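You operate a simulated robot arm through the tools that you are given. There is no shell and no other tool. Be economical: measure what you need, move in short steps, check, and stop when the job is done.

The job below is to be done with a simulated two-armed robot. You get a single attempt, and the scene is never put back.

JOB
Put one of the cleaner bottles from the left low shelf of the ink bench on the top of the pallet by the pack bench. Stack the white cap marked "250" from the top of the grey ink bench on top of the white cap marked "200". Put the ticket that says "Merrowdel" from the top of the grey ink bench on the top of the sleeve table and the ticket that says "Sunnybarrow" on the middle shelf of the sleeve table. Put the name block on the top of the grey ink bench away on the block strip of the dispatch table. Put the plain steel roller on the top of the grey ink bench away on the top of the blue rewinder bench. Take the ink tin that says "black" from the second shelf from the bottom of the ink rack and leave it on the top of the grey pack bench. Put one of the ink rollers from the top of the sleeve table on the top of the core table. Open the wipes drawer, take the marked cup from the top of the sleeve table and put it in the inside of the wipes drawer and shut the drawer again. Any order will do. Set down upright: cleaner bottle, plain steel roller, ink tin, marked cup.
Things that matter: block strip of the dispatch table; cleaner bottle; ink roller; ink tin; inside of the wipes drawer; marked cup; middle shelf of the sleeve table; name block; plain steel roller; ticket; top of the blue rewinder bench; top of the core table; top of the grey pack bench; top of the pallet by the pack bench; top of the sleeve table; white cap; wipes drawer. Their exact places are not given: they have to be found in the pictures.

It is judged by the outcome, as a careful person would: the job done as asked, and still so three seconds after it is handed in. It fails if anything else is knocked over, pushed out of place, dropped, spilled or broken. A push-on lid holds only when it is set on centred and level and pressed home; a screw cap is set on level and turned clockwise until tight.

ROBOT AND FRAMES
Two 7-joint arms with fingered hands on one trunk, on a base that drives. Base frame: it is fixed to the floor where the robot stands at the start and does not move with it; the origin is under the middle of the robot, x ahead of it, y to its left, z up; the surface under the hand at the start is at about z = 800. Lengths are in mm, angles in rad, forces in N, time in s.
The left shoulder is at the start at [76, 182, 1122], the right one opposite. With the tool pointing down near the work surface each hand reaches from about 440 to 840 mm from the robot's upright axis, wherever it stands, measured 20 degrees to its own side. Places, roughly: block strip of the dispatch table (38x15 cm) [-1200, 5500, 800]; cleaner bottle [500, 0, 250]; ink roller [-2250, -500, 1000]; ink tin [500, -2000, 500]; inside of the wipes drawer [600, -1400, 500]; marked cup [-2250, -500, 1000]; middle shelf of the sleeve table [-2300, -400, 400]; name block [500, -1000, 750]; plain steel roller (6x6x10 cm) [400, -1600, 800]; ticket [500, -1000, 750]; top of the blue rewinder bench [-1200, -200, 800]; top of the core table [-2000, 4200, 800]; top of the grey pack bench [700, 2800, 800]; top of the pallet by the pack bench [900, 1200, 100]; top of the sleeve table [-2300, -400, 800]; white cap [500, 0, 750]; wipes drawer [500, -1400, 500]. Payload 3.8 kg a hand.
The tool frame of a hand sits at the grasp point between the pads (the TCP): z along the fingers, y along the line on which they close. The tips reach 30 mm beyond it. Largest opening 104 mm; the body of the gripper starts 35 mm behind the TCP. The gripper is a hand of 4 fingers: y runs from the thumb to the fingers, the wrist lies at [-17, -104, -178] in the tool frame, and closing takes about 1.5 s.
Orientation is that of the tool frame in the base frame, as a unit quaternion [x, y, z, w]. With the fingers straight down and the wrist toward the robot, the tool's x, y and z point along [0, 1, 0], [1, 0, 0] and [0, 0, -1] of the base frame.

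CONTROLS
- The arms move only by the tool arm_command. It takes "left_targets", "right_targets" or both (then of equal length, played together; a hand with none holds still); each is a list of rows, each a list of 2 entries, a list of its own where there are three numbers: the shift along the tool's x, y, z in mm, then the turn, a rotation vector about the tool's x, y, z in rad. In form: [[[dx, dy, dz], [rx, ry, rz]], ...]. A call has 1 to 10 rows; each row shifts and turns the commanded pose from where the row before left it, along the tool's axes as they then stand. "left_claw" and "right_claw" are, for a hand that has rows, the gripper command, from -1 (shut) to 1 (fully open), values between in proportion, set as the call begins (left out, the last holds). Each row takes 0.2 s and may step no farther than 50 mm and 0.15 rad from the row before; otherwise, or with a gripper value out of range, the whole call is refused. Where a pose cannot be reached the arm comes as near as it can. A force on the tool above 40 N (or 10 N above the force at the start of the call, whichever is more), or a blocked arm, ends the call early, and 0.2 s more pass. The fingers move at their own pace (about 72 mm/s each) and stop on an object; they squeeze with about 33 N. The grip force told is the motor's: it shows also when the fingers shut on nothing. Time passes only in rows, and 0.2 s behind the last, so rows that do not move let the fingers close. The reply holds the time, the measured pose of the TCP, the force on the tool along the base axes, the opening and the grip force, in the units named above and with some noise, with the torque about the TCP (base axes, N m) and any sound that the robot's microphone picked up.
- Cameras (640 x 400 px; columns grow to the right, rows downward): "scene" is now at [164.5, -19.8, 1285.9]; the picture's right is [-0.24, -0.97, 0.00], its down [-0.66, 0.16, -0.73] and it looks along [0.71, -0.17, -0.68] (base axes); focal length 238 px, centre (320, 200). "left" rides on the left gripper at [-66, -90, -126] in its tool frame; the picture's right is [-0.78, -0.30, 0.56], its down [0.57, -0.70, 0.42] and it looks along [0.27, 0.65, 0.71] (tool axes); focal length 275 px, centre (320, 200). "right" rides on the right gripper at [66, -90, -126] in its tool frame; the picture's right is [-0.78, 0.30, -0.56], its down [-0.57, -0.70, 0.42] and it looks along [-0.26, 0.65, 0.71] (tool axes); focal length 275 px, centre (320, 200).
- camera(camera): a new picture of that camera. No time passes.
- raise_lower(by): slides the trunk up (or, below 0, down) by that many mm; the arms and the scene camera ride with it, the base frame stays. It gives what a move gives, with no picture.
- roll_base(legs): drives the robot by 1 to 6 legs, each [ahead, left, turn to the left] in mm, mm and rad, along the robot's own axes; the way and the turn of a leg run together, so that a leg with both is an arc; at most 1500 mm and 3.142 rad a leg. The arms and the cameras ride along, it lands a little off, and it stops where it bumps. It gives what a move gives.
- curl_fingers(index, middle, ring, thumb_bend, thumb_turn, hand): sets how far each is bent, from 0 (flat) to 1 (curled in); at 0.3 the hand is open as for a grip, at 0.7 the pads meet at the TCP. One left out holds its place. A second passes; each finger stops where it meets its share of the squeeze, and holds until it gets a number again. A gripper value or a shape takes the hand back. It gives what a move gives, with no picture; readings hold the bend of each and the force on the fingers (four entries, about 0 where the hand has none), thumb and palm. thumb_turn goes from beside the hand (0) to across from the fingers (1), as for a grip.
- hand_shape(shape, hand): the hand has 4 fingers and takes this shape, open, in about a second: jaw (thumb against the fingers, like two jaws); tri (thumb and two fingers); tip (a fingertip pinch); poke (one finger out to press); point (the index stretched); flat (the hand flat); cup (the hand cupped); fist (a fist). The gripper value then closes the fingers along that shape, each until it touches; the sizes above hold for jaw. It gives what a move gives, with no picture.
- head_to(pan, tilt): turns the head with the scene camera to pan (to the left, within 1.501 rad either way) and tilt (down, from -0.506 to 1.204), counted from straight ahead of the robot. It gives what a move gives.
- measure_at(camera, pixels): there is no depth. For up to 12 entries [column, row, z] of the newest picture of that camera ("zoom" is the newest enlarged one), the place [x, y] in the base frame at which the ray of that pixel passes the height z, good to about 3 mm. No time passes.
- enlarge(camera, box): a new picture of the part [left, top, right, bottom] of that camera's present view, enlarged. No time passes.
- job_done(): hands the job in; it is judged then, once.

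Go step by step. Measure first, check grasps and placings, and put right what went wrong. The budget is 350 turns and 272 pictures, counting those below and the enlarged ones. Unless the task says otherwise, let go and move clear before handing in, and close with one line.

The tools are called by a JSON object that holds its "fn" and its "kwargs". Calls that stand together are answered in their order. arm_command: Moves the arms, as the interface text tells. Its arguments: {"type":"object","properties":{"left_targets":{"type":"array"},"left_claw":{"type":"number"},"right_targets":{"type":"array"},"right_claw":{"type":"number"}},"required":[]} The other tools are called the same way: raise_lower (by) slides the trunk up or down; hand_shape (shape, hand) gives the hand a shape; curl_fingers (index, middle, ring, thumb_bend, thumb_turn, hand) moves the fingers one by one; roll_base (legs) drives the base; head_to (pan, tilt) turns the head that bears the scene camera; camera (camera) takes a picture; measure_at (camera, pixels) gives the place at which the rays of pixels pass given heights; enlarge (camera, box) takes an enlarged picture of a part of a camera's view; job_done () hands the job in.

At the start:

```text
time_s: 0.0
left_ee_pos: [506.7, 73.4, 1034.1]
left_tool_rot: [0.707, 0.707, 0.001, -0.001]
left_ft_force: [0.3, -0.2, 0.2]
left_ft_torque: [0.02, 0.01, -0.03]
left_width: 103.7
left_finger_force: 0.0
left_shape: jaw
left_bend: [0.3, 0.3, 0.3, 0.3, 0.97]
left_finger forces: [0.0, 0.0, 0.1, 0.0, 0.0, 0.1]
right_ee_pos: [426.9, -334.0, 1111.8]
right_tool_rot: [0.707, 0.707, -0.001, 0.001]
right_ft_force: [0.1, -0.3, -0.3]
right_ft_torque: [0.0, -0.01, 0.0]
right_width: 103.7
right_finger_force: 0.1
right_shape: jaw
right_bend: [0.3, 0.3, 0.3, 0.3, 0.97]
right_finger forces: [0.1, 0.1, 0.0, 0.1, 0.0, 0.1]
trunk travel left (down, up): [-275.0, 481.0]
robot x, y, heading: [0.6, -2.8, 0.0]
head pan, tilt: [-0.241, 0.747]
```

scene: 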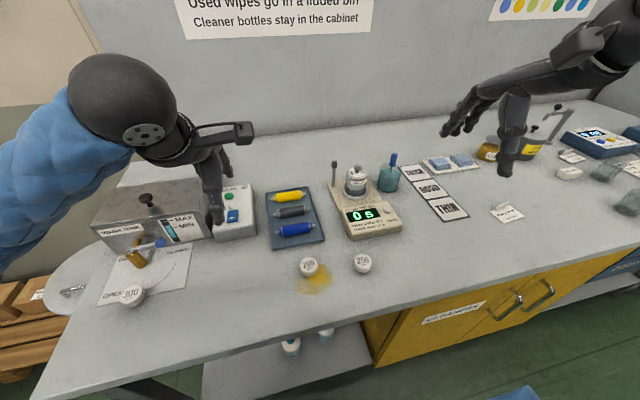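
right: 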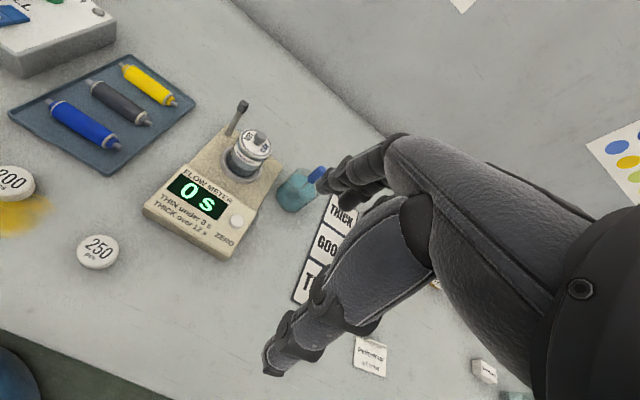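
left: 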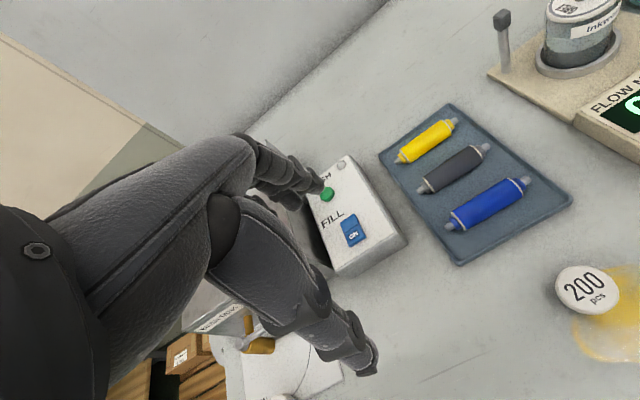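

The scene shows the caps "200" at (308,267) and "250" at (362,263) on the bench in front of me. I'll enlarge the view and look further right for the other things.

{"fn": "enlarge", "kwargs": {"camera": "scene", "box": [240, 140, 480, 290]}}

{"fn": "measure_at", "kwargs": {"camera": "scene", "pixels": [[308, 267, 775], [362, 263, 775], [308, 267, 800], [362, 263, 800], [132, 294, 775], [40, 398, 760], [375, 320, 760]]}}

{"fn": "head_to", "kwargs": {"pan": -0.9, "tilt": 0.6}}

{"fn": "camera", "kwargs": {"camera": "scene"}}

```text
2.67 times, centred on (360, 215) of scene
```

zoom: 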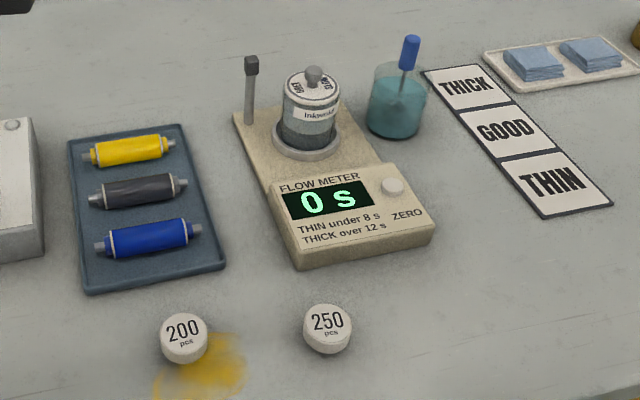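

```text
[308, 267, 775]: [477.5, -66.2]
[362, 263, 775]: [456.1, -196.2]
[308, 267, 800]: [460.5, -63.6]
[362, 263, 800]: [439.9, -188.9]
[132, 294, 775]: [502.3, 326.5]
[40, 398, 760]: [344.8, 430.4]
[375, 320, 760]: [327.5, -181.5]
```

```text
time_s: 1.0
left_ee_pos: [506.8, 73.6, 1032.5]
left_tool_rot: [0.707, 0.707, 0.0, 0.0]
left_ft_force: [0.4, 0.4, 0.4]
left_ft_torque: [0.04, -0.01, -0.01]
left_width: 103.8
left_finger_force: 0.0
left_shape: jaw
left_bend: [0.3, 0.3, 0.3, 0.3, 0.97]
left_finger forces: [0.0, 0.0, 0.1, 0.0, 0.0, 0.0]
right_ee_pos: [427.3, -334.7, 1111.1]
right_tool_rot: [0.707, 0.707, -0.001, 0.001]
right_ft_force: [0.7, -0.1, -0.4]
right_ft_torque: [-0.03, 0.0, 0.0]
right_width: 103.7
right_finger_force: 0.1
right_shape: jaw
right_bend: [0.3, 0.3, 0.3, 0.3, 0.97]
right_finger forces: [0.0, 0.0, 0.0, 0.1, 0.0, 0.1]
trunk travel left (down, up): [-275.0, 481.0]
robot x, y, heading: [-1.6, 0.9, -0.002]
head pan, tilt: [-0.901, 0.6]
```

```text
267 pictures are left
```

scene: 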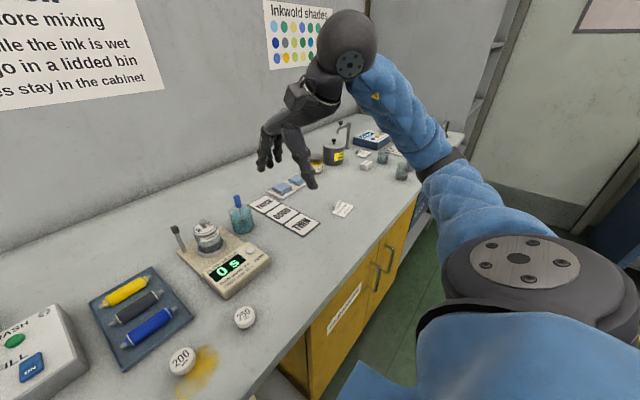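

Next I triangulate the bench height with the two hand cameras: cap 250 at right (98,250), cap 200 at left (587,289).

{"fn": "camera", "kwargs": {"camera": "right"}}

{"fn": "camera", "kwargs": {"camera": "left"}}

{"fn": "measure_at", "kwargs": {"camera": "right", "pixels": [[98, 250, 775], [98, 250, 800], [98, 250, 750]]}}

{"fn": "measure_at", "kwargs": {"camera": "left", "pixels": [[587, 287, 775], [587, 287, 800], [587, 287, 750]]}}

{"fn": "measure_at", "kwargs": {"camera": "scene", "pixels": [[182, 357, 775], [182, 357, 800], [244, 313, 775], [244, 313, 800], [182, 357, 750], [244, 313, 750]]}}

```text
266 pictures are left
```

right: 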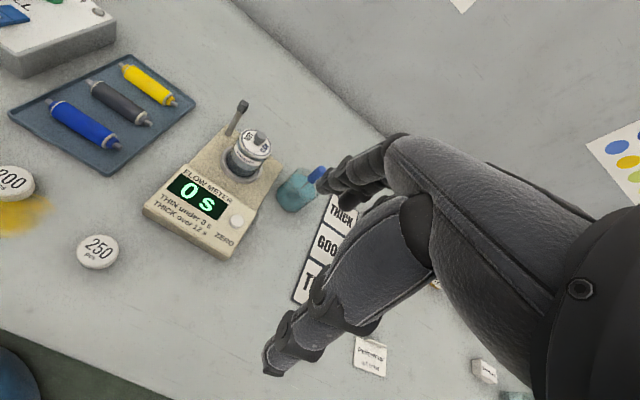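

```text
265 pictures are left
```

left: 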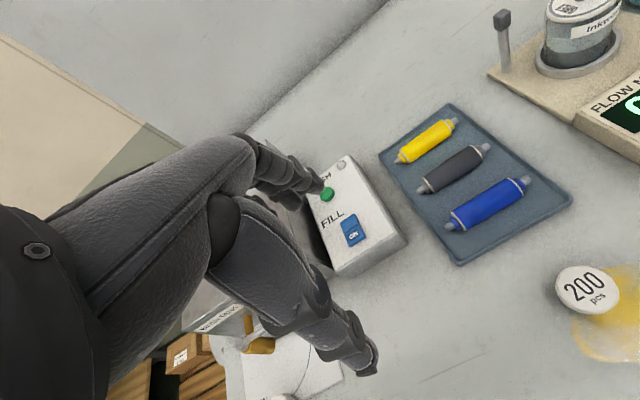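

```text
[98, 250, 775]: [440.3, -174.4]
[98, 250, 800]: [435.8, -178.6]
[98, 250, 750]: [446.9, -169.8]
```

```text
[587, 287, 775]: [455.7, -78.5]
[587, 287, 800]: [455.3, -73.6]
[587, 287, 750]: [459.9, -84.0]
```

```text
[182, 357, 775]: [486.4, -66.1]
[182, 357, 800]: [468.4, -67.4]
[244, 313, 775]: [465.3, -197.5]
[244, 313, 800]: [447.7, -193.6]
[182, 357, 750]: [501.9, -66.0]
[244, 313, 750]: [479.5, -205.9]
```

{"fn": "measure_at", "kwargs": {"camera": "left", "pixels": [[556, 283, 818], [619, 288, 818], [587, 267, 818], [587, 307, 818], [587, 287, 818]]}}

{"fn": "measure_at", "kwargs": {"camera": "right", "pixels": [[77, 252, 818], [118, 252, 818], [98, 250, 818], [376, 337, 800], [371, 356, 800], [484, 368, 800]]}}

{"fn": "head_to", "kwargs": {"pan": -0.2, "tilt": 1.0}}

{"fn": "camera", "kwargs": {"camera": "scene"}}

```text
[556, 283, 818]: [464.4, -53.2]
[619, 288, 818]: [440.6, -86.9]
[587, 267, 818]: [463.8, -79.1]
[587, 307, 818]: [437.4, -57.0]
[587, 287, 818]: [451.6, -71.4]
```

```text
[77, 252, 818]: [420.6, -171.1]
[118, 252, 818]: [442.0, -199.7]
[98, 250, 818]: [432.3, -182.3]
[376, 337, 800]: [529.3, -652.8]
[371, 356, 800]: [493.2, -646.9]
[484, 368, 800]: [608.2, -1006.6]
```

```text
time_s: 2.1
left_ee_pos: [506.8, 73.7, 1031.8]
left_tool_rot: [0.707, 0.707, 0.0, 0.0]
left_ft_force: [0.4, 0.1, -0.3]
left_ft_torque: [-0.01, 0.02, -0.01]
left_width: 103.5
left_finger_force: 0.0
left_shape: jaw
left_bend: [0.3, 0.3, 0.3, 0.3, 0.97]
left_finger forces: [0.0, 0.0, 0.1, 0.0, 0.1, 0.1]
right_ee_pos: [425.7, -333.7, 1111.2]
right_tool_rot: [0.708, 0.706, -0.001, 0.0]
right_ft_force: [-0.6, -0.1, 0.4]
right_ft_torque: [0.02, 0.01, -0.01]
right_width: 103.9
right_finger_force: 0.1
right_shape: jaw
right_bend: [0.3, 0.3, 0.3, 0.3, 0.97]
right_finger forces: [0.0, 0.0, 0.0, 0.1, 0.0, 0.0]
trunk travel left (down, up): [-275.0, 481.0]
robot x, y, heading: [0.4, 3.1, 0.001]
head pan, tilt: [-0.201, 1.0]
```

```text
264 pictures are left
```

scene: 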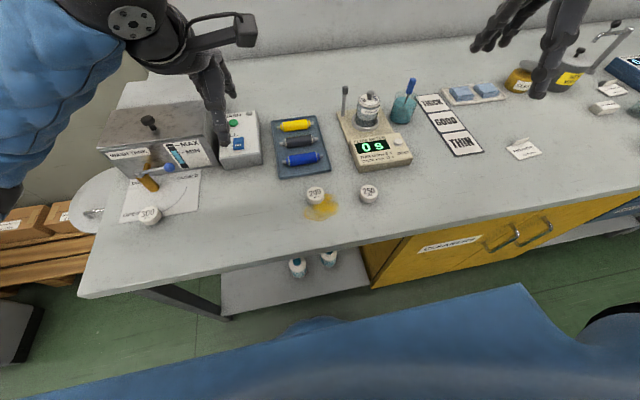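

Cap tops sit at z≈818 (about 38 mm wide): 250 at about (432,-182), 200 at (452,-71). I check the flow meter's near edge at (352–412,172) for clearance.

{"fn": "measure_at", "kwargs": {"camera": "scene", "pixels": [[357, 174, 800], [412, 165, 800], [369, 190, 818], [316, 193, 818], [277, 178, 800], [329, 172, 800], [369, 203, 800], [361, 250, 800], [300, 261, 800]]}}

{"fn": "arm_command", "kwargs": {"right_targets": [[[45, 0, 45], [0, 0, 0]], [[45, 5, 45], [0, 0, 0]], [[45, 0, 45], [0, 0, 0]], [[17, 0, 30], [0, 0, 0]], [[0, 0, 0], [0, 0, 0]]], "right_claw": 0.4}}

{"fn": "camera", "kwargs": {"camera": "right"}}

```text
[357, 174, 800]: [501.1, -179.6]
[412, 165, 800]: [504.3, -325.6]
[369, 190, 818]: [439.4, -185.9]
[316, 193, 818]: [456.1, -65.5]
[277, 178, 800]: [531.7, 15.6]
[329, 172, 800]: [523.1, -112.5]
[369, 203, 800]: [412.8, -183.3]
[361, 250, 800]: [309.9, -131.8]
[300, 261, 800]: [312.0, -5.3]
```

```text
refused: row 1 steps farther than a row can; nothing moved
```

```text
263 pictures are left
```

right: 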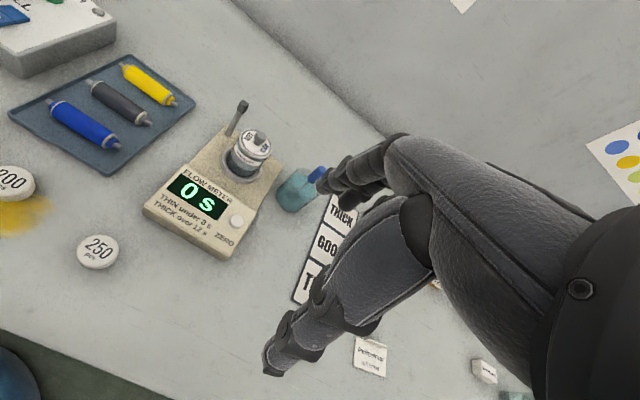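

The step was too long; I split it into smaller ones.

{"fn": "arm_command", "kwargs": {"right_targets": [[[30, 2, 32], [0, 0, 0]], [[30, 2, 32], [0, 0, 0]], [[30, 2, 32], [0, 0, 0]], [[30, 2, 32], [0, 0, 0]], [[32, 2, 32], [0, 0, 0]], [[0, 0, 0], [0, 0, 0]]], "right_claw": 0.4}}

{"fn": "camera", "kwargs": {"camera": "right"}}

```text
time_s: 3.5
left_ee_pos: [506.8, 73.2, 1031.8]
left_tool_rot: [0.708, 0.707, 0.0, 0.0]
left_ft_force: [0.6, 0.6, 0.0]
left_ft_torque: [0.0, 0.0, 0.0]
left_width: 103.8
left_finger_force: 0.0
left_shape: jaw
left_bend: [0.3, 0.3, 0.3, 0.3, 0.97]
left_finger forces: [0.0, 0.1, 0.1, 0.0, 0.0, 0.1]
right_ee_pos: [435.5, -183.2, 950.4]
right_tool_rot: [0.707, 0.707, -0.001, 0.001]
right_ft_force: [-0.6, 0.2, 0.0]
right_ft_torque: [0.01, 0.01, -0.01]
right_width: 73.2
right_finger_force: 0.0
right_shape: jaw
right_bend: [0.27, 0.37, 0.34, 0.56, 0.99]
right_finger forces: [0.0, 0.1, 0.1, 0.1, 0.1, 0.1]
trunk travel left (down, up): [-275.0, 481.0]
robot x, y, heading: [2.5, 1.7, -0.003]
head pan, tilt: [-0.201, 1.0]
```

```text
262 pictures are left
```

right: 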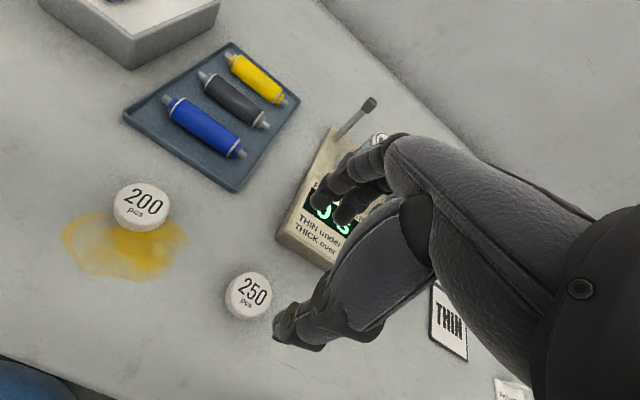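

{"fn": "measure_at", "kwargs": {"camera": "right", "pixels": [[249, 293, 818], [228, 290, 818], [271, 297, 818], [249, 271, 818], [141, 204, 818], [283, 240, 800]]}}

{"fn": "enlarge", "kwargs": {"camera": "right", "box": [190, 200, 350, 360]}}

```text
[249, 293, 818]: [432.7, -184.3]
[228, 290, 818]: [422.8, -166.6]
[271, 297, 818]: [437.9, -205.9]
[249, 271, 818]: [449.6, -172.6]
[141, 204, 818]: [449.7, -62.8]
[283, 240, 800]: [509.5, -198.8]
```

```text
2.50 times, centred on (270, 280) of right
```

zoom: 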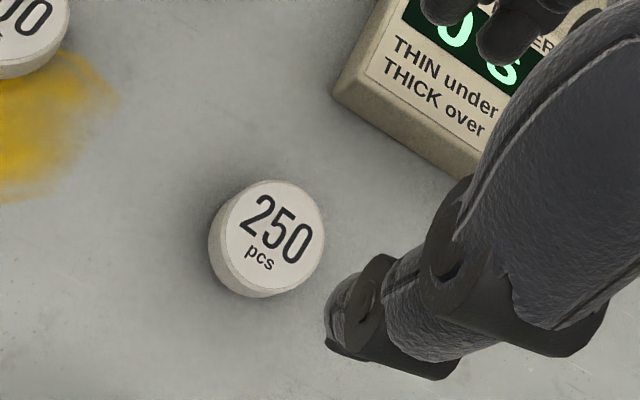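

Hand is right above cap 250. Descend to z≈838 and close.

{"fn": "arm_command", "kwargs": {"right_targets": [[[0, -2, 40], [0, 0, 0]], [[0, -1, 40], [0, 0, 0]], [[0, 0, 30], [0, 0, 0]], [[0, 0, 0], [0, 0, 0]]]}}

{"fn": "camera", "kwargs": {"camera": "right"}}

{"fn": "camera", "kwargs": {"camera": "scene"}}

```text
time_s: 4.5
left_ee_pos: [506.0, 73.4, 1032.4]
left_tool_rot: [0.707, 0.707, 0.0, 0.0]
left_ft_force: [1.1, 0.1, 0.8]
left_ft_torque: [0.0, -0.02, -0.01]
left_width: 103.5
left_finger_force: 0.1
left_shape: jaw
left_bend: [0.3, 0.3, 0.3, 0.3, 0.97]
left_finger forces: [0.0, 0.0, 0.0, 0.0, 0.0, 0.0]
right_ee_pos: [433.0, -183.9, 839.5]
right_tool_rot: [0.707, 0.707, -0.001, 0.001]
right_ft_force: [0.1, 0.2, -0.3]
right_ft_torque: [0.0, 0.01, -0.02]
right_width: 73.2
right_finger_force: 0.0
right_shape: jaw
right_bend: [0.27, 0.37, 0.34, 0.56, 0.99]
right_finger forces: [0.0, 0.0, 0.1, 0.0, 0.1, 0.1]
trunk travel left (down, up): [-275.0, 481.0]
robot x, y, heading: [-3.8, -0.8, 0.003]
head pan, tilt: [-0.201, 1.0]
```

```text
260 pictures are left
```

right: 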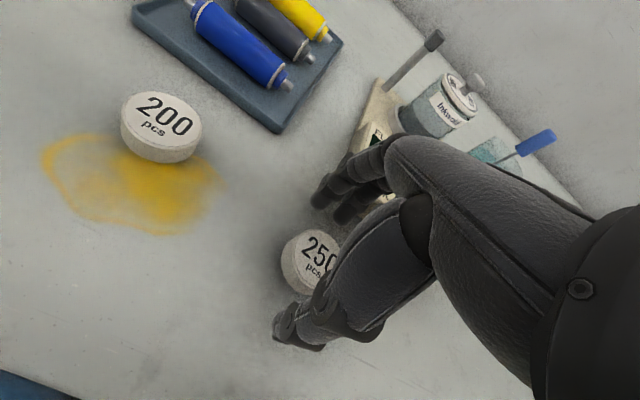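

```text
259 pictures are left
```

scene: 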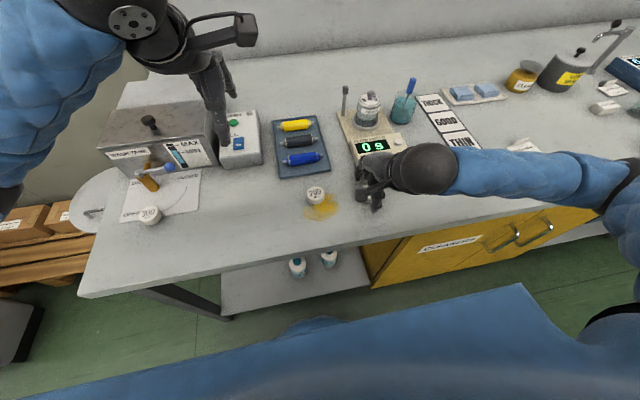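

Cap sits between thumb and fingers; lower 4 mm and close.

{"fn": "arm_command", "kwargs": {"right_targets": [[[0, 0, 4], [0, 0, 0]], [[0, 0, 0], [0, 0, 0]], [[0, 0, 0], [0, 0, 0]], [[0, 0, 0], [0, 0, 0]], [[0, 0, 0], [0, 0, 0]], [[0, 0, 0], [0, 0, 0]], [[0, 0, 0], [0, 0, 0]], [[0, 0, 0], [0, 0, 0]]], "right_claw": -1}}

{"fn": "camera", "kwargs": {"camera": "right"}}

```text
time_s: 6.3
left_ee_pos: [506.3, 74.0, 1033.9]
left_tool_rot: [0.707, 0.707, 0.0, 0.0]
left_ft_force: [-0.4, 0.2, -1.1]
left_ft_torque: [-0.04, -0.01, 0.0]
left_width: 103.7
left_finger_force: 0.1
left_shape: jaw
left_bend: [0.3, 0.3, 0.3, 0.3, 0.97]
left_finger forces: [0.0, 0.0, 0.0, 0.0, 0.1, 0.0]
right_ee_pos: [432.7, -184.1, 836.3]
right_tool_rot: [0.707, 0.707, 0.0, 0.0]
right_ft_force: [0.1, 0.4, 0.7]
right_ft_torque: [0.0, -0.03, 0.01]
right_width: 32.1
right_finger_force: 33.1
right_shape: jaw
right_bend: [0.74, 0.53, 0.58, 0.74, 1.0]
right_finger forces: [17.5, 11.1, 0.0, 0.1, 28.2, 0.0]
trunk travel left (down, up): [-275.0, 481.0]
robot x, y, heading: [1.7, 0.3, -0.005]
head pan, tilt: [-0.201, 1.0]
```

```text
258 pictures are left
```

right: 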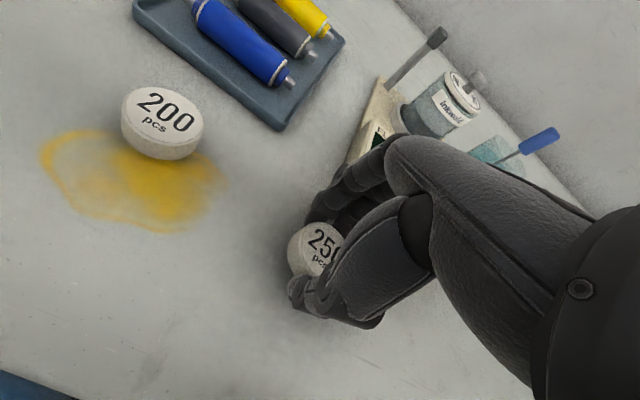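

Grip holds (33 N, 32 mm). Lift 50 mm and check.

{"fn": "arm_command", "kwargs": {"right_targets": [[[0, 0, -25], [0, 0, 0]], [[0, 0, -25], [0, 0, 0]], [[0, 0, 0], [0, 0, 0]]]}}

{"fn": "enlarge", "kwargs": {"camera": "right", "box": [100, 120, 420, 340]}}

{"fn": "enlarge", "kwargs": {"camera": "scene", "box": [280, 120, 440, 220]}}

```text
time_s: 7.1
left_ee_pos: [506.3, 72.7, 1033.3]
left_tool_rot: [0.707, 0.707, 0.0, 0.0]
left_ft_force: [0.0, 0.5, -0.1]
left_ft_torque: [-0.03, -0.01, 0.01]
left_width: 103.9
left_finger_force: 0.1
left_shape: jaw
left_bend: [0.3, 0.3, 0.3, 0.3, 0.97]
left_finger forces: [0.1, 0.0, 0.0, 0.1, 0.1, 0.0]
right_ee_pos: [432.6, -183.2, 887.5]
right_tool_rot: [0.707, 0.707, -0.001, 0.0]
right_ft_force: [-1.1, 0.5, -0.1]
right_ft_torque: [-0.01, 0.0, -0.01]
right_width: 32.0
right_finger_force: 32.8
right_shape: jaw
right_bend: [0.74, 0.53, 0.58, 0.74, 1.0]
right_finger forces: [17.6, 11.3, 0.0, 0.0, 28.4, 0.0]
trunk travel left (down, up): [-275.0, 481.0]
robot x, y, heading: [1.5, 0.1, -0.004]
head pan, tilt: [-0.201, 1.0]
```

```text
1.82 times, centred on (260, 230) of right
```

zoom: 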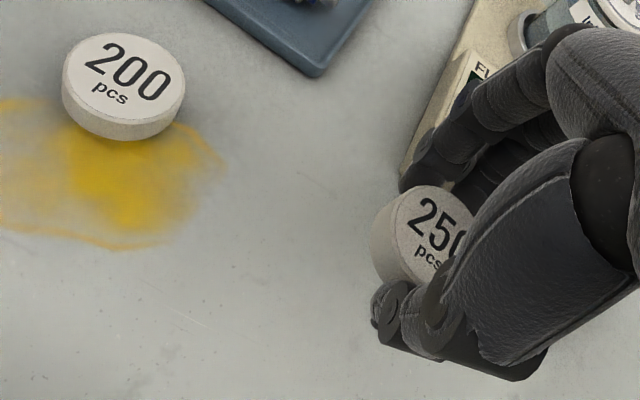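

```text
4.00 times, centred on (360, 170) of scene
```

zoom: 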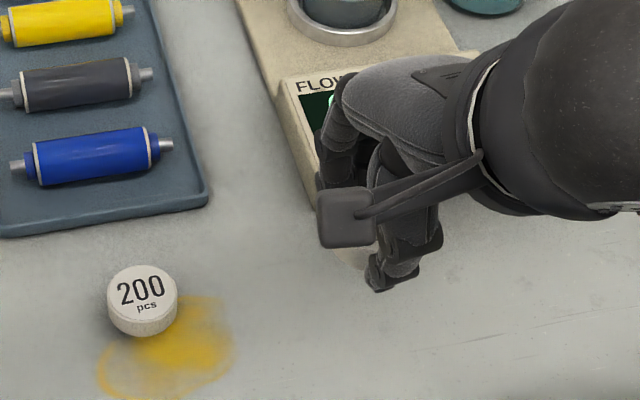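

{"fn": "enlarge", "kwargs": {"camera": "right", "box": [240, 190, 400, 290]}}

{"fn": "measure_at", "kwargs": {"camera": "right", "pixels": [[324, 247, 869], [152, 164, 818], [151, 190, 800], [152, 164, 822]]}}

{"fn": "measure_at", "kwargs": {"camera": "scene", "pixels": [[315.5, 192, 818], [315.5, 192, 822]]}}

```text
4.00 times, centred on (320, 240) of right
```

zoom: 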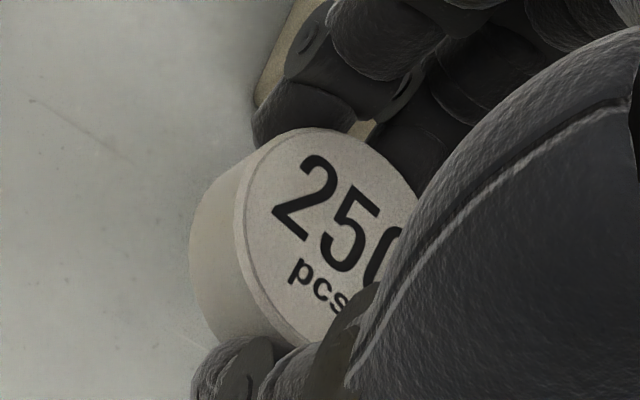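

```text
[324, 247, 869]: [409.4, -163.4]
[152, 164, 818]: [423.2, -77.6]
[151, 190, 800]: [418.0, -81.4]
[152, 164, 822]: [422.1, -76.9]
```

```text
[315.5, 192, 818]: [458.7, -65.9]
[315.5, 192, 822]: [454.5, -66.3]
```

The right-camera measurement used the pre-lift picture; I take a fresh one.

{"fn": "camera", "kwargs": {"camera": "right"}}

{"fn": "measure_at", "kwargs": {"camera": "right", "pixels": [[324, 247, 869], [152, 163, 818], [152, 164, 822], [324, 247, 873]]}}

```text
254 pictures are left
```

right: 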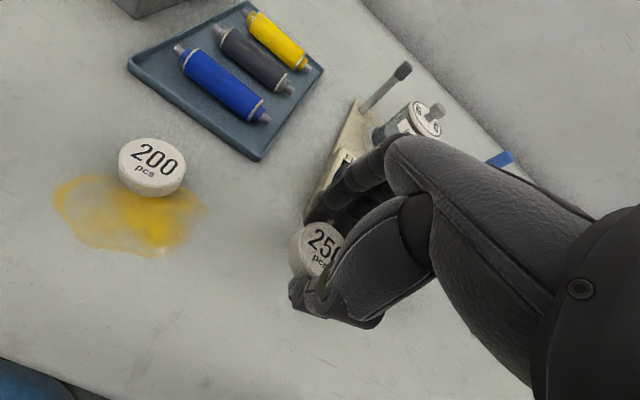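

```text
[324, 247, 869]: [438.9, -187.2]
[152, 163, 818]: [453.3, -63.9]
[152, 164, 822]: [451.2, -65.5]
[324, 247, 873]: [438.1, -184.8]
```

Held cap centre is about (438,-186); target cap 200 at (452.5,-65). I move the hand over by (+14,+122), staying at this height.

{"fn": "arm_command", "kwargs": {"right_targets": [[[40, 4, 0], [0, 0, 0]], [[40, 5, 0], [0, 0, 0]], [[42, 5, 0], [0, 0, 0]], [[0, 0, 0], [0, 0, 0]]]}}

{"fn": "camera", "kwargs": {"camera": "right"}}

{"fn": "enlarge", "kwargs": {"camera": "scene", "box": [270, 140, 400, 220]}}

{"fn": "camera", "kwargs": {"camera": "left"}}

```text
time_s: 8.1
left_ee_pos: [505.3, 73.9, 1032.1]
left_tool_rot: [0.707, 0.708, 0.001, -0.002]
left_ft_force: [-0.3, -0.1, 0.2]
left_ft_torque: [-0.01, -0.03, 0.0]
left_width: 103.6
left_finger_force: 0.0
left_shape: jaw
left_bend: [0.3, 0.3, 0.3, 0.3, 0.97]
left_finger forces: [0.0, 0.0, 0.0, 0.0, 0.0, 0.0]
right_ee_pos: [448.4, -60.2, 888.7]
right_tool_rot: [0.707, 0.707, 0.0, 0.001]
right_ft_force: [0.0, -0.4, -0.7]
right_ft_torque: [0.01, -0.01, -0.02]
right_width: 31.9
right_finger_force: 32.9
right_shape: jaw
right_bend: [0.74, 0.53, 0.58, 0.74, 1.0]
right_finger forces: [17.5, 11.3, 0.1, 0.0, 28.2, 0.0]
trunk travel left (down, up): [-275.0, 481.0]
robot x, y, heading: [-0.7, 0.3, 0.001]
head pan, tilt: [-0.201, 1.0]
```

```text
253 pictures are left
```

right: 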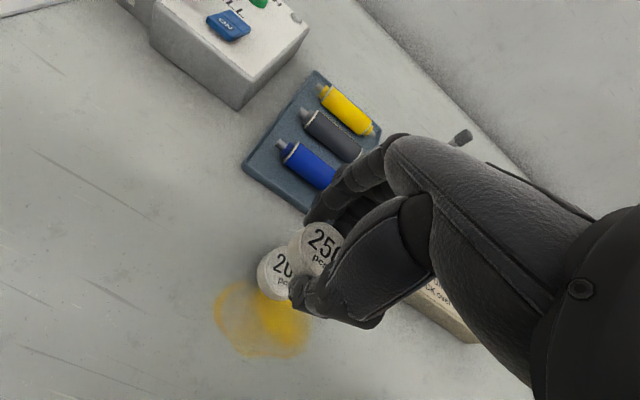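

```text
4.92 times, centred on (335, 180) of scene
```

zoom: 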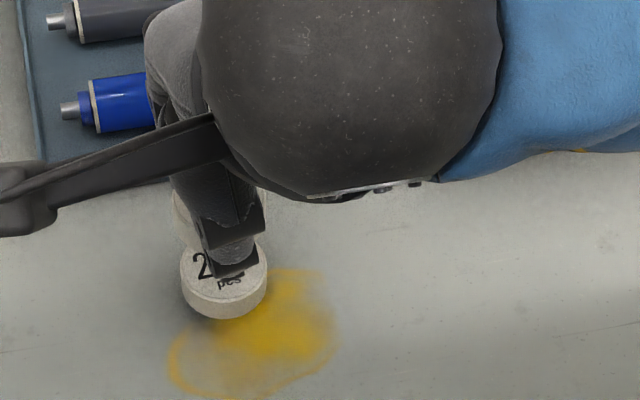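

```text
251 pictures are left
```

left: 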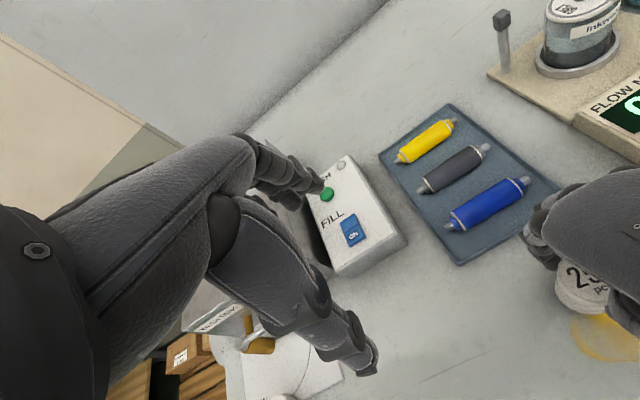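

{"fn": "enlarge", "kwargs": {"camera": "right", "box": [230, 200, 390, 300]}}

{"fn": "measure_at", "kwargs": {"camera": "right", "pixels": [[289, 268, 818], [324, 247, 869]]}}

{"fn": "enlarge", "kwargs": {"camera": "left", "box": [520, 225, 640, 300]}}

```text
4.00 times, centred on (310, 250) of right
```

zoom: 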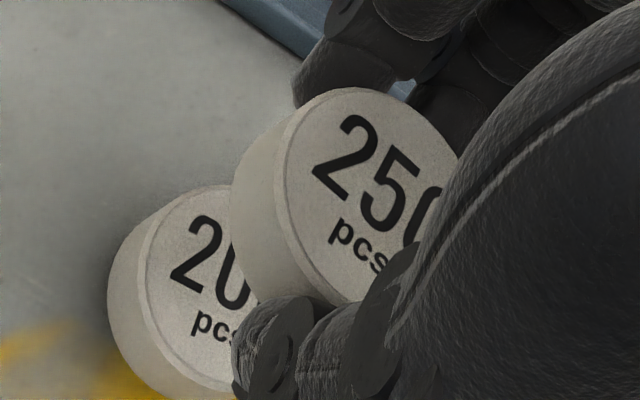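

```text
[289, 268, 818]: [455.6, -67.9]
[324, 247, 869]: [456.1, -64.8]
```

```text
5.33 times, centred on (580, 262) of left
```

zoom: 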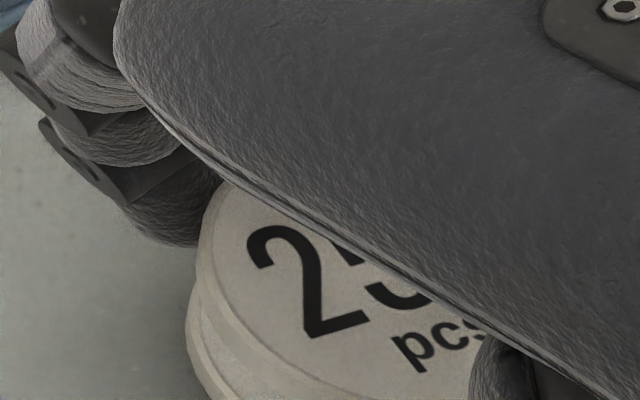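

{"fn": "measure_at", "kwargs": {"camera": "right", "pixels": [[279, 263.5, 818], [315.7, 239.7, 869], [281, 280, 818], [316, 258, 869]]}}

```text
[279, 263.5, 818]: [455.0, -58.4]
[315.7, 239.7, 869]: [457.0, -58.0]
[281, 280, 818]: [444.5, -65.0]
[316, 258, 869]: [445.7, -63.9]
```

The numerals line up within about 2 mm. Descend 30 mm, then feel for contact.

{"fn": "arm_command", "kwargs": {"right_targets": [[[0, -1, 15], [0, 0, 0]], [[0, 0, 13], [0, 0, 0]], [[0, 0, 2], [0, 0, 0]], [[0, 0, 0], [0, 0, 0]]]}}

{"fn": "enlarge", "kwargs": {"camera": "right", "box": [230, 200, 390, 300]}}

```text
time_s: 9.1
left_ee_pos: [505.8, 73.6, 1033.2]
left_tool_rot: [0.707, 0.707, 0.001, 0.001]
left_ft_force: [-0.2, 0.3, 0.9]
left_ft_torque: [0.02, -0.01, 0.0]
left_width: 103.8
left_finger_force: 0.1
left_shape: jaw
left_bend: [0.3, 0.3, 0.3, 0.3, 0.97]
left_finger forces: [0.0, 0.0, 0.0, 0.0, 0.1, 0.0]
right_ee_pos: [446.4, -60.1, 861.7]
right_tool_rot: [0.707, 0.707, 0.003, 0.002]
right_ft_force: [0.4, -0.9, 24.8]
right_ft_torque: [-0.06, -0.12, -0.02]
right_width: 33.3
right_finger_force: 32.8
right_shape: jaw
right_bend: [0.74, 0.52, 0.58, 0.74, 1.0]
right_finger forces: [20.1, 13.8, 0.0, 0.0, 33.1, 0.1]
trunk travel left (down, up): [-275.0, 481.0]
robot x, y, heading: [2.2, -2.8, 0.008]
head pan, tilt: [-0.201, 1.0]
```

```text
4.00 times, centred on (310, 250) of right
```

zoom: 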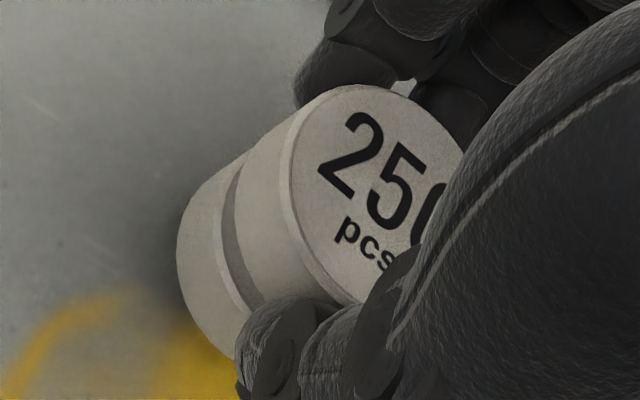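

Contact came earlier, so the caps are about 25 mm tall; a crescent of cap 200 is visible at (235,250) in the zoom. I recheck the alignment with corrected heights (the last right picture was before the descent).

{"fn": "measure_at", "kwargs": {"camera": "right", "pixels": [[279, 263.5, 825], [315.7, 239.7, 877], [281, 280, 825], [316, 258, 877]]}}

{"fn": "arm_command", "kwargs": {"right_targets": [[[0, 0, -4], [0, 0, 0]], [[0, 0, -2], [0, 0, 0]], [[0, 0, 0], [0, 0, 0]]]}}

{"fn": "camera", "kwargs": {"camera": "right"}}

{"fn": "enlarge", "kwargs": {"camera": "right", "box": [230, 200, 390, 300]}}

{"fn": "enlarge", "kwargs": {"camera": "scene", "box": [270, 140, 400, 220]}}

```text
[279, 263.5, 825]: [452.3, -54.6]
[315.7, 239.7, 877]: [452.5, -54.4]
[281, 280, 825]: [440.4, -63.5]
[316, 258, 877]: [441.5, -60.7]
```

```text
time_s: 9.9
left_ee_pos: [506.6, 72.6, 1033.0]
left_tool_rot: [0.707, 0.707, 0.0, 0.001]
left_ft_force: [-0.6, 0.6, -0.5]
left_ft_torque: [-0.01, -0.04, -0.01]
left_width: 103.5
left_finger_force: 0.1
left_shape: jaw
left_bend: [0.3, 0.3, 0.3, 0.3, 0.97]
left_finger forces: [0.1, 0.1, 0.0, 0.1, 0.0, 0.1]
right_ee_pos: [444.5, -61.0, 862.8]
right_tool_rot: [0.707, 0.707, -0.003, 0.0]
right_ft_force: [0.4, -0.1, 1.6]
right_ft_torque: [0.0, 0.0, -0.01]
right_width: 32.8
right_finger_force: 32.6
right_shape: jaw
right_bend: [0.74, 0.52, 0.58, 0.74, 1.0]
right_finger forces: [19.5, 11.8, 0.0, 0.1, 30.5, 0.0]
trunk travel left (down, up): [-275.0, 481.0]
robot x, y, heading: [0.1, 1.9, -0.002]
head pan, tilt: [-0.201, 1.0]
```

```text
247 pictures are left
```

right: 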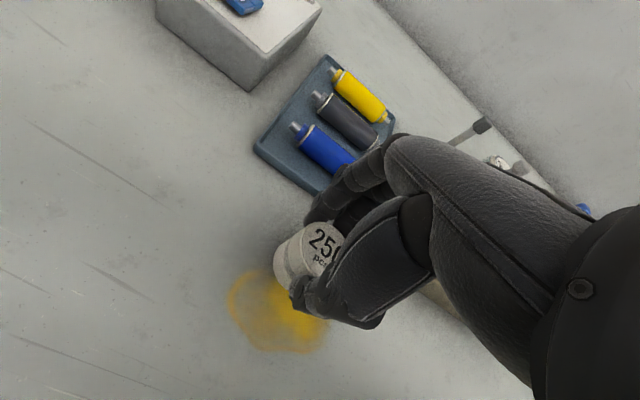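

```text
4.00 times, centred on (310, 250) of right
```

zoom: 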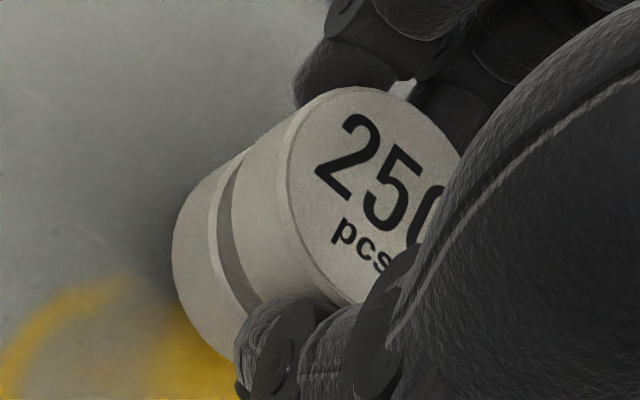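

```text
4.92 times, centred on (335, 180) of scene
```

zoom: 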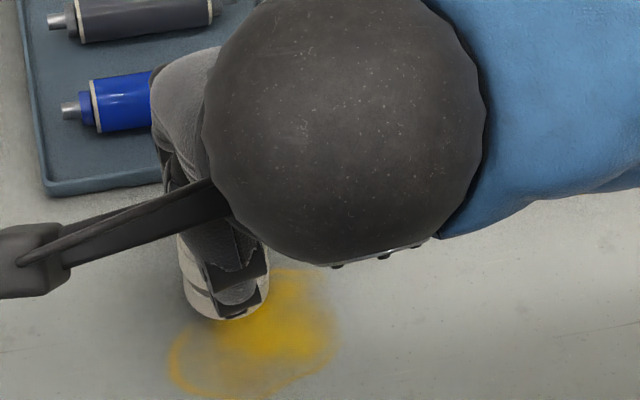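

Cap 250 sits a few mm to the −y side (crescent of ~22 zoom px). Raise 6 mm, shift +4 mm in y, −1 in x, and lower again.

{"fn": "arm_command", "kwargs": {"right_targets": [[[0, 0, -8], [0, 0, 0]], [[4, -1, 0], [0, 0, 0]], [[0, 0, 6], [0, 0, 0]], [[0, 0, 3], [0, 0, 0]], [[0, 0, 0], [0, 0, 0]]]}}

{"fn": "enlarge", "kwargs": {"camera": "right", "box": [230, 200, 390, 300]}}

{"fn": "enlarge", "kwargs": {"camera": "left", "box": [520, 225, 640, 300]}}

```text
time_s: 11.1
left_ee_pos: [506.6, 72.8, 1033.9]
left_tool_rot: [0.707, 0.707, 0.0, 0.0]
left_ft_force: [0.0, -0.8, 0.3]
left_ft_torque: [0.0, 0.01, -0.03]
left_width: 103.5
left_finger_force: 0.1
left_shape: jaw
left_bend: [0.3, 0.3, 0.3, 0.3, 0.97]
left_finger forces: [0.0, 0.0, 0.0, 0.1, 0.0, 0.0]
right_ee_pos: [444.4, -57.2, 861.9]
right_tool_rot: [0.707, 0.707, -0.001, 0.0]
right_ft_force: [-0.2, 0.1, -0.3]
right_ft_torque: [-0.02, 0.02, 0.0]
right_width: 32.8
right_finger_force: 33.0
right_shape: jaw
right_bend: [0.74, 0.52, 0.58, 0.74, 1.0]
right_finger forces: [19.3, 11.6, 0.0, 0.0, 29.9, 0.1]
trunk travel left (down, up): [-275.0, 481.0]
robot x, y, heading: [-0.1, 3.2, 0.003]
head pan, tilt: [-0.201, 1.0]
```

```text
4.00 times, centred on (310, 250) of right
```

zoom: 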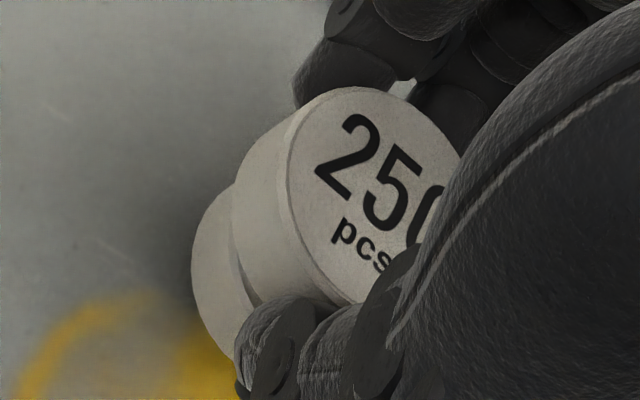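

```text
5.33 times, centred on (580, 262) of left
```

zoom: 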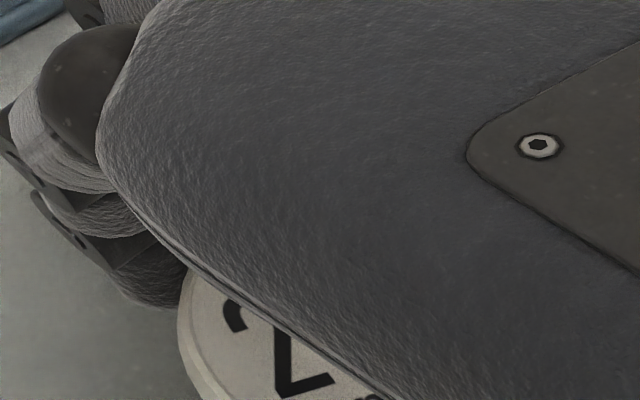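

Now the two caps read as one cylinder. Lower in small steps till it rests, then open.

{"fn": "arm_command", "kwargs": {"right_targets": [[[0, 0, 1], [0, 0, 0]], [[0, 0, 0], [0, 0, 0]]]}}

```text
time_s: 11.7
left_ee_pos: [507.3, 73.6, 1033.2]
left_tool_rot: [0.707, 0.707, 0.0, 0.0]
left_ft_force: [-0.1, 0.3, -0.4]
left_ft_torque: [-0.02, -0.02, -0.02]
left_width: 103.8
left_finger_force: 0.0
left_shape: jaw
left_bend: [0.3, 0.3, 0.3, 0.3, 0.97]
left_finger forces: [0.0, 0.0, 0.0, 0.0, 0.0, 0.0]
right_ee_pos: [444.0, -56.1, 861.1]
right_tool_rot: [0.707, 0.707, 0.0, 0.001]
right_ft_force: [-0.2, -0.8, 3.4]
right_ft_torque: [0.01, -0.04, 0.0]
right_width: 32.9
right_finger_force: 33.2
right_shape: jaw
right_bend: [0.74, 0.52, 0.58, 0.74, 1.0]
right_finger forces: [19.5, 11.8, 0.0, 0.1, 30.2, 0.0]
trunk travel left (down, up): [-275.0, 481.0]
robot x, y, heading: [0.7, -1.9, 0.002]
head pan, tilt: [-0.201, 1.0]
```

Light contact (3.4 N). Open gently.

{"fn": "arm_command", "kwargs": {"right_targets": [[[0, 0, 0], [0, 0, 0]], [[0, 0, 0], [0, 0, 0]], [[0, 0, 0], [0, 0, 0]], [[0, 0, 0], [0, 0, 0]], [[0, 0, 0], [0, 0, 0]]], "right_claw": 0.5}}

{"fn": "camera", "kwargs": {"camera": "right"}}

```text
time_s: 12.9
left_ee_pos: [507.3, 73.0, 1032.6]
left_tool_rot: [0.708, 0.707, -0.001, 0.0]
left_ft_force: [0.8, -0.6, 0.2]
left_ft_torque: [-0.02, -0.02, 0.04]
left_width: 103.9
left_finger_force: 0.0
left_shape: jaw
left_bend: [0.3, 0.3, 0.3, 0.3, 0.97]
left_finger forces: [0.0, 0.0, 0.0, 0.0, 0.0, 0.1]
right_ee_pos: [446.1, -56.3, 860.9]
right_tool_rot: [0.707, 0.707, 0.0, 0.0]
right_ft_force: [0.4, 0.1, 0.3]
right_ft_torque: [0.03, -0.01, -0.02]
right_width: 77.7
right_finger_force: 0.0
right_shape: jaw
right_bend: [0.27, 0.36, 0.33, 0.52, 0.98]
right_finger forces: [0.0, 0.1, 0.0, 0.1, 0.0, 0.0]
trunk travel left (down, up): [-275.0, 481.0]
robot x, y, heading: [-0.2, -2.8, 0.001]
head pan, tilt: [-0.201, 1.0]
```

```text
242 pictures are left
```

right: 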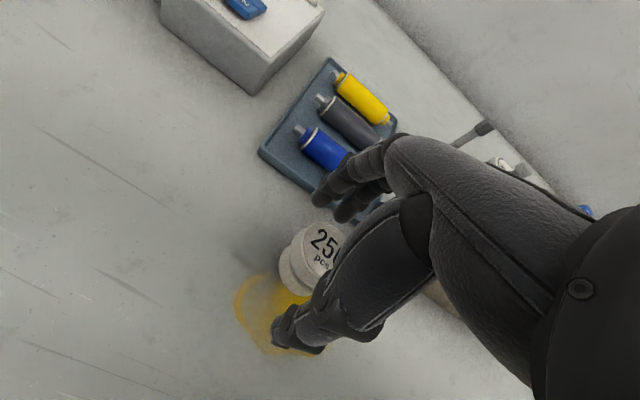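

Released; rise straight up and look.

{"fn": "arm_command", "kwargs": {"right_targets": [[[0, 0, -40], [0, 0, 0]], [[0, 0, -45], [0, 0, 0]], [[0, 0, -45], [0, 0, 0]], [[-45, 0, 0], [0, 0, 0]], [[-48, 0, 0], [0, 0, 0]], [[-48, 0, 0], [0, 0, 0]], [[-48, 0, -10], [0, 0, 0]]]}}

{"fn": "camera", "kwargs": {"camera": "right"}}

{"fn": "enlarge", "kwargs": {"camera": "scene", "box": [270, 140, 400, 220]}}

```text
time_s: 14.5
left_ee_pos: [505.9, 73.6, 1033.3]
left_tool_rot: [0.707, 0.707, 0.002, 0.0]
left_ft_force: [-0.1, 0.6, 0.9]
left_ft_torque: [0.0, 0.03, 0.01]
left_width: 103.6
left_finger_force: 0.1
left_shape: jaw
left_bend: [0.3, 0.3, 0.3, 0.3, 0.97]
left_finger forces: [0.0, 0.1, 0.1, 0.1, 0.1, 0.0]
right_ee_pos: [444.6, -247.9, 1002.0]
right_tool_rot: [0.706, 0.708, 0.0, 0.002]
right_ft_force: [-0.1, 0.1, -0.7]
right_ft_torque: [0.0, -0.01, 0.0]
right_width: 77.9
right_finger_force: 0.0
right_shape: jaw
right_bend: [0.27, 0.36, 0.33, 0.52, 0.98]
right_finger forces: [0.1, 0.0, 0.0, 0.1, 0.0, 0.1]
trunk travel left (down, up): [-275.0, 481.0]
robot x, y, heading: [-0.6, -2.1, 0.0]
head pan, tilt: [-0.201, 1.0]
```

```text
241 pictures are left
```

right: 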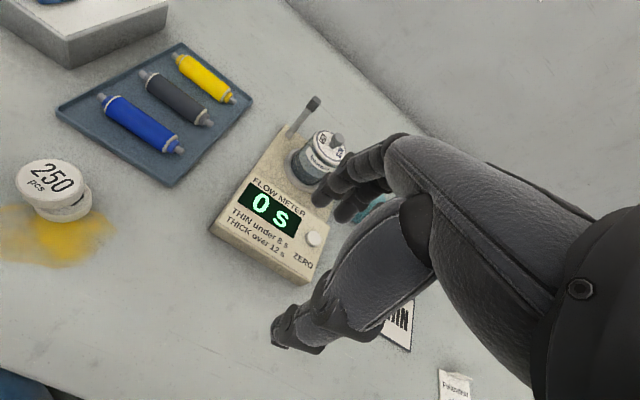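

```text
4.92 times, centred on (335, 180) of scene
```

zoom: 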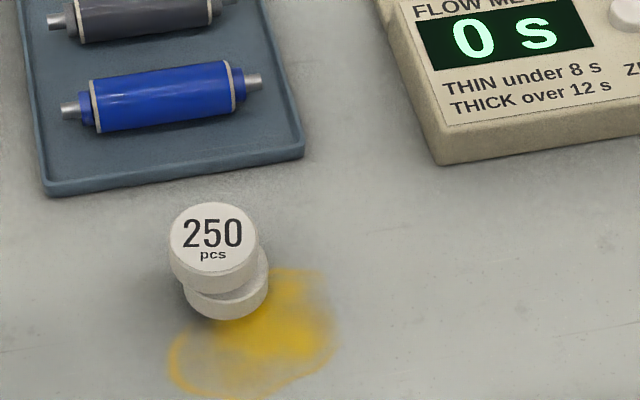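

The 250 cap looks offset toward +y/+x by several mm. I measure both in both views.

{"fn": "camera", "kwargs": {"camera": "scene"}}

{"fn": "enlarge", "kwargs": {"camera": "right", "box": [0, 140, 128, 220]}}

{"fn": "measure_at", "kwargs": {"camera": "zoom", "pixels": [[245, 180, 850], [310, 380, 800]]}}

{"fn": "measure_at", "kwargs": {"camera": "scene", "pixels": [[313.3, 187.7, 850], [304.5, 187.7, 850], [321.8, 187.7, 850], [307, 200, 800], [324.4, 200, 800], [316, 204.5, 800]]}}

```text
239 pictures are left
```

scene: 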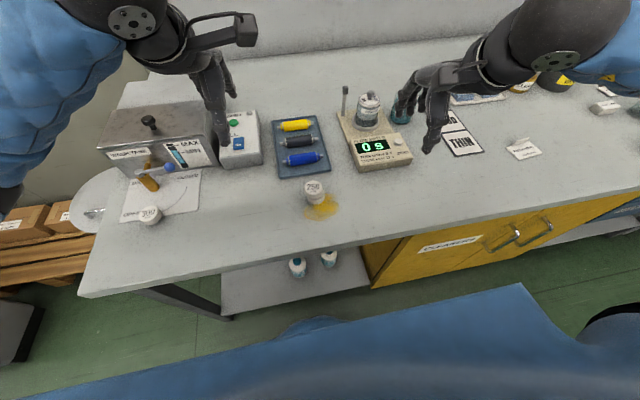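

```text
5.00 times, centred on (64, 180) of right
```

zoom: 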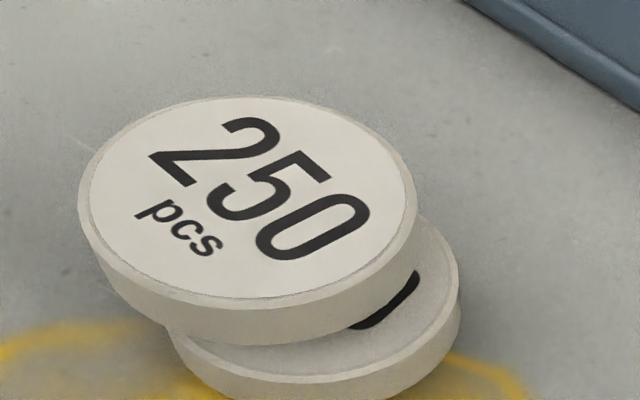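

```text
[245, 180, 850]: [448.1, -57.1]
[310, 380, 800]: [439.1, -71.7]
```

```text
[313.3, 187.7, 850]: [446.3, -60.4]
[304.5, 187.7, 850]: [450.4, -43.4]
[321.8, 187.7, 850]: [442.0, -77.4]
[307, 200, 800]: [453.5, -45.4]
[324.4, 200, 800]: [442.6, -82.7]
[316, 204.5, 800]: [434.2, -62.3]
```

{"fn": "measure_at", "kwargs": {"camera": "zoom", "pixels": [[417, 205, 832], [459, 285, 816], [240, 308, 832], [310, 382, 816], [248, 200, 832], [79, 190, 832], [417, 205, 850], [459, 285, 825]]}}

```text
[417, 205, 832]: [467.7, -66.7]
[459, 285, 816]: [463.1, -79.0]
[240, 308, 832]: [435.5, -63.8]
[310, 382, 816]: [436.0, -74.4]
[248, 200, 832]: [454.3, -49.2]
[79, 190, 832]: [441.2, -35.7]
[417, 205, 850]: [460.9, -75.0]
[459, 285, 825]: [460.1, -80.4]
```

With cap height 25 mm (consistent with contact height), the offset is about 6 mm in y — my first alignment was better. I regrasp and move it back −5.5 mm.

{"fn": "arm_command", "kwargs": {"right_targets": [[[48, 0, 10], [0, 0, 0]], [[48, 0, 0], [0, 0, 0]], [[48, 0, 0], [0, 0, 0]], [[46, 0, 0], [0, 0, 0]], [[0, 0, 45], [0, 0, 0]], [[0, 0, 45], [0, 0, 0]], [[0, 0, 35], [0, 0, 0]], [[0, 0, 4], [0, 0, 0]], [[0, 0, 0], [0, 0, 0]]], "right_claw": 0.5}}

{"fn": "camera", "kwargs": {"camera": "right"}}

```text
time_s: 16.5
left_ee_pos: [505.8, 73.4, 1033.8]
left_tool_rot: [0.708, 0.707, 0.0, 0.001]
left_ft_force: [-0.1, 0.5, 0.2]
left_ft_torque: [0.0, -0.01, -0.03]
left_width: 103.6
left_finger_force: 0.1
left_shape: jaw
left_bend: [0.3, 0.3, 0.3, 0.3, 0.97]
left_finger forces: [0.0, 0.0, 0.0, 0.0, 0.0, 0.1]
right_ee_pos: [443.4, -56.7, 860.1]
right_tool_rot: [0.707, 0.707, 0.001, 0.0]
right_ft_force: [-0.6, -0.2, -0.3]
right_ft_torque: [0.01, 0.0, -0.02]
right_width: 77.7
right_finger_force: 0.0
right_shape: jaw
right_bend: [0.27, 0.36, 0.33, 0.52, 0.98]
right_finger forces: [0.1, 0.0, 0.0, 0.1, 0.1, 0.0]
trunk travel left (down, up): [-275.0, 481.0]
robot x, y, heading: [3.6, 0.4, -0.002]
head pan, tilt: [-0.201, 1.0]
```

```text
237 pictures are left
```

right: 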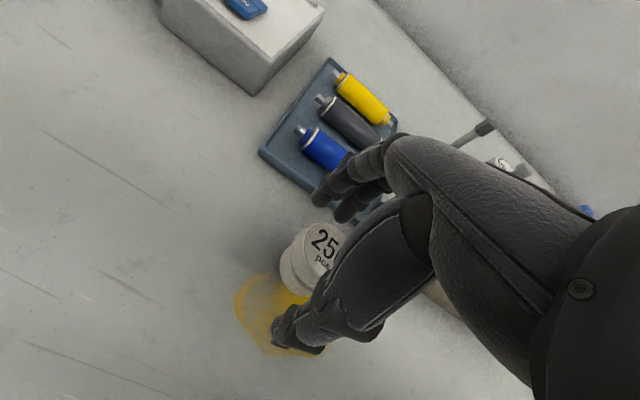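

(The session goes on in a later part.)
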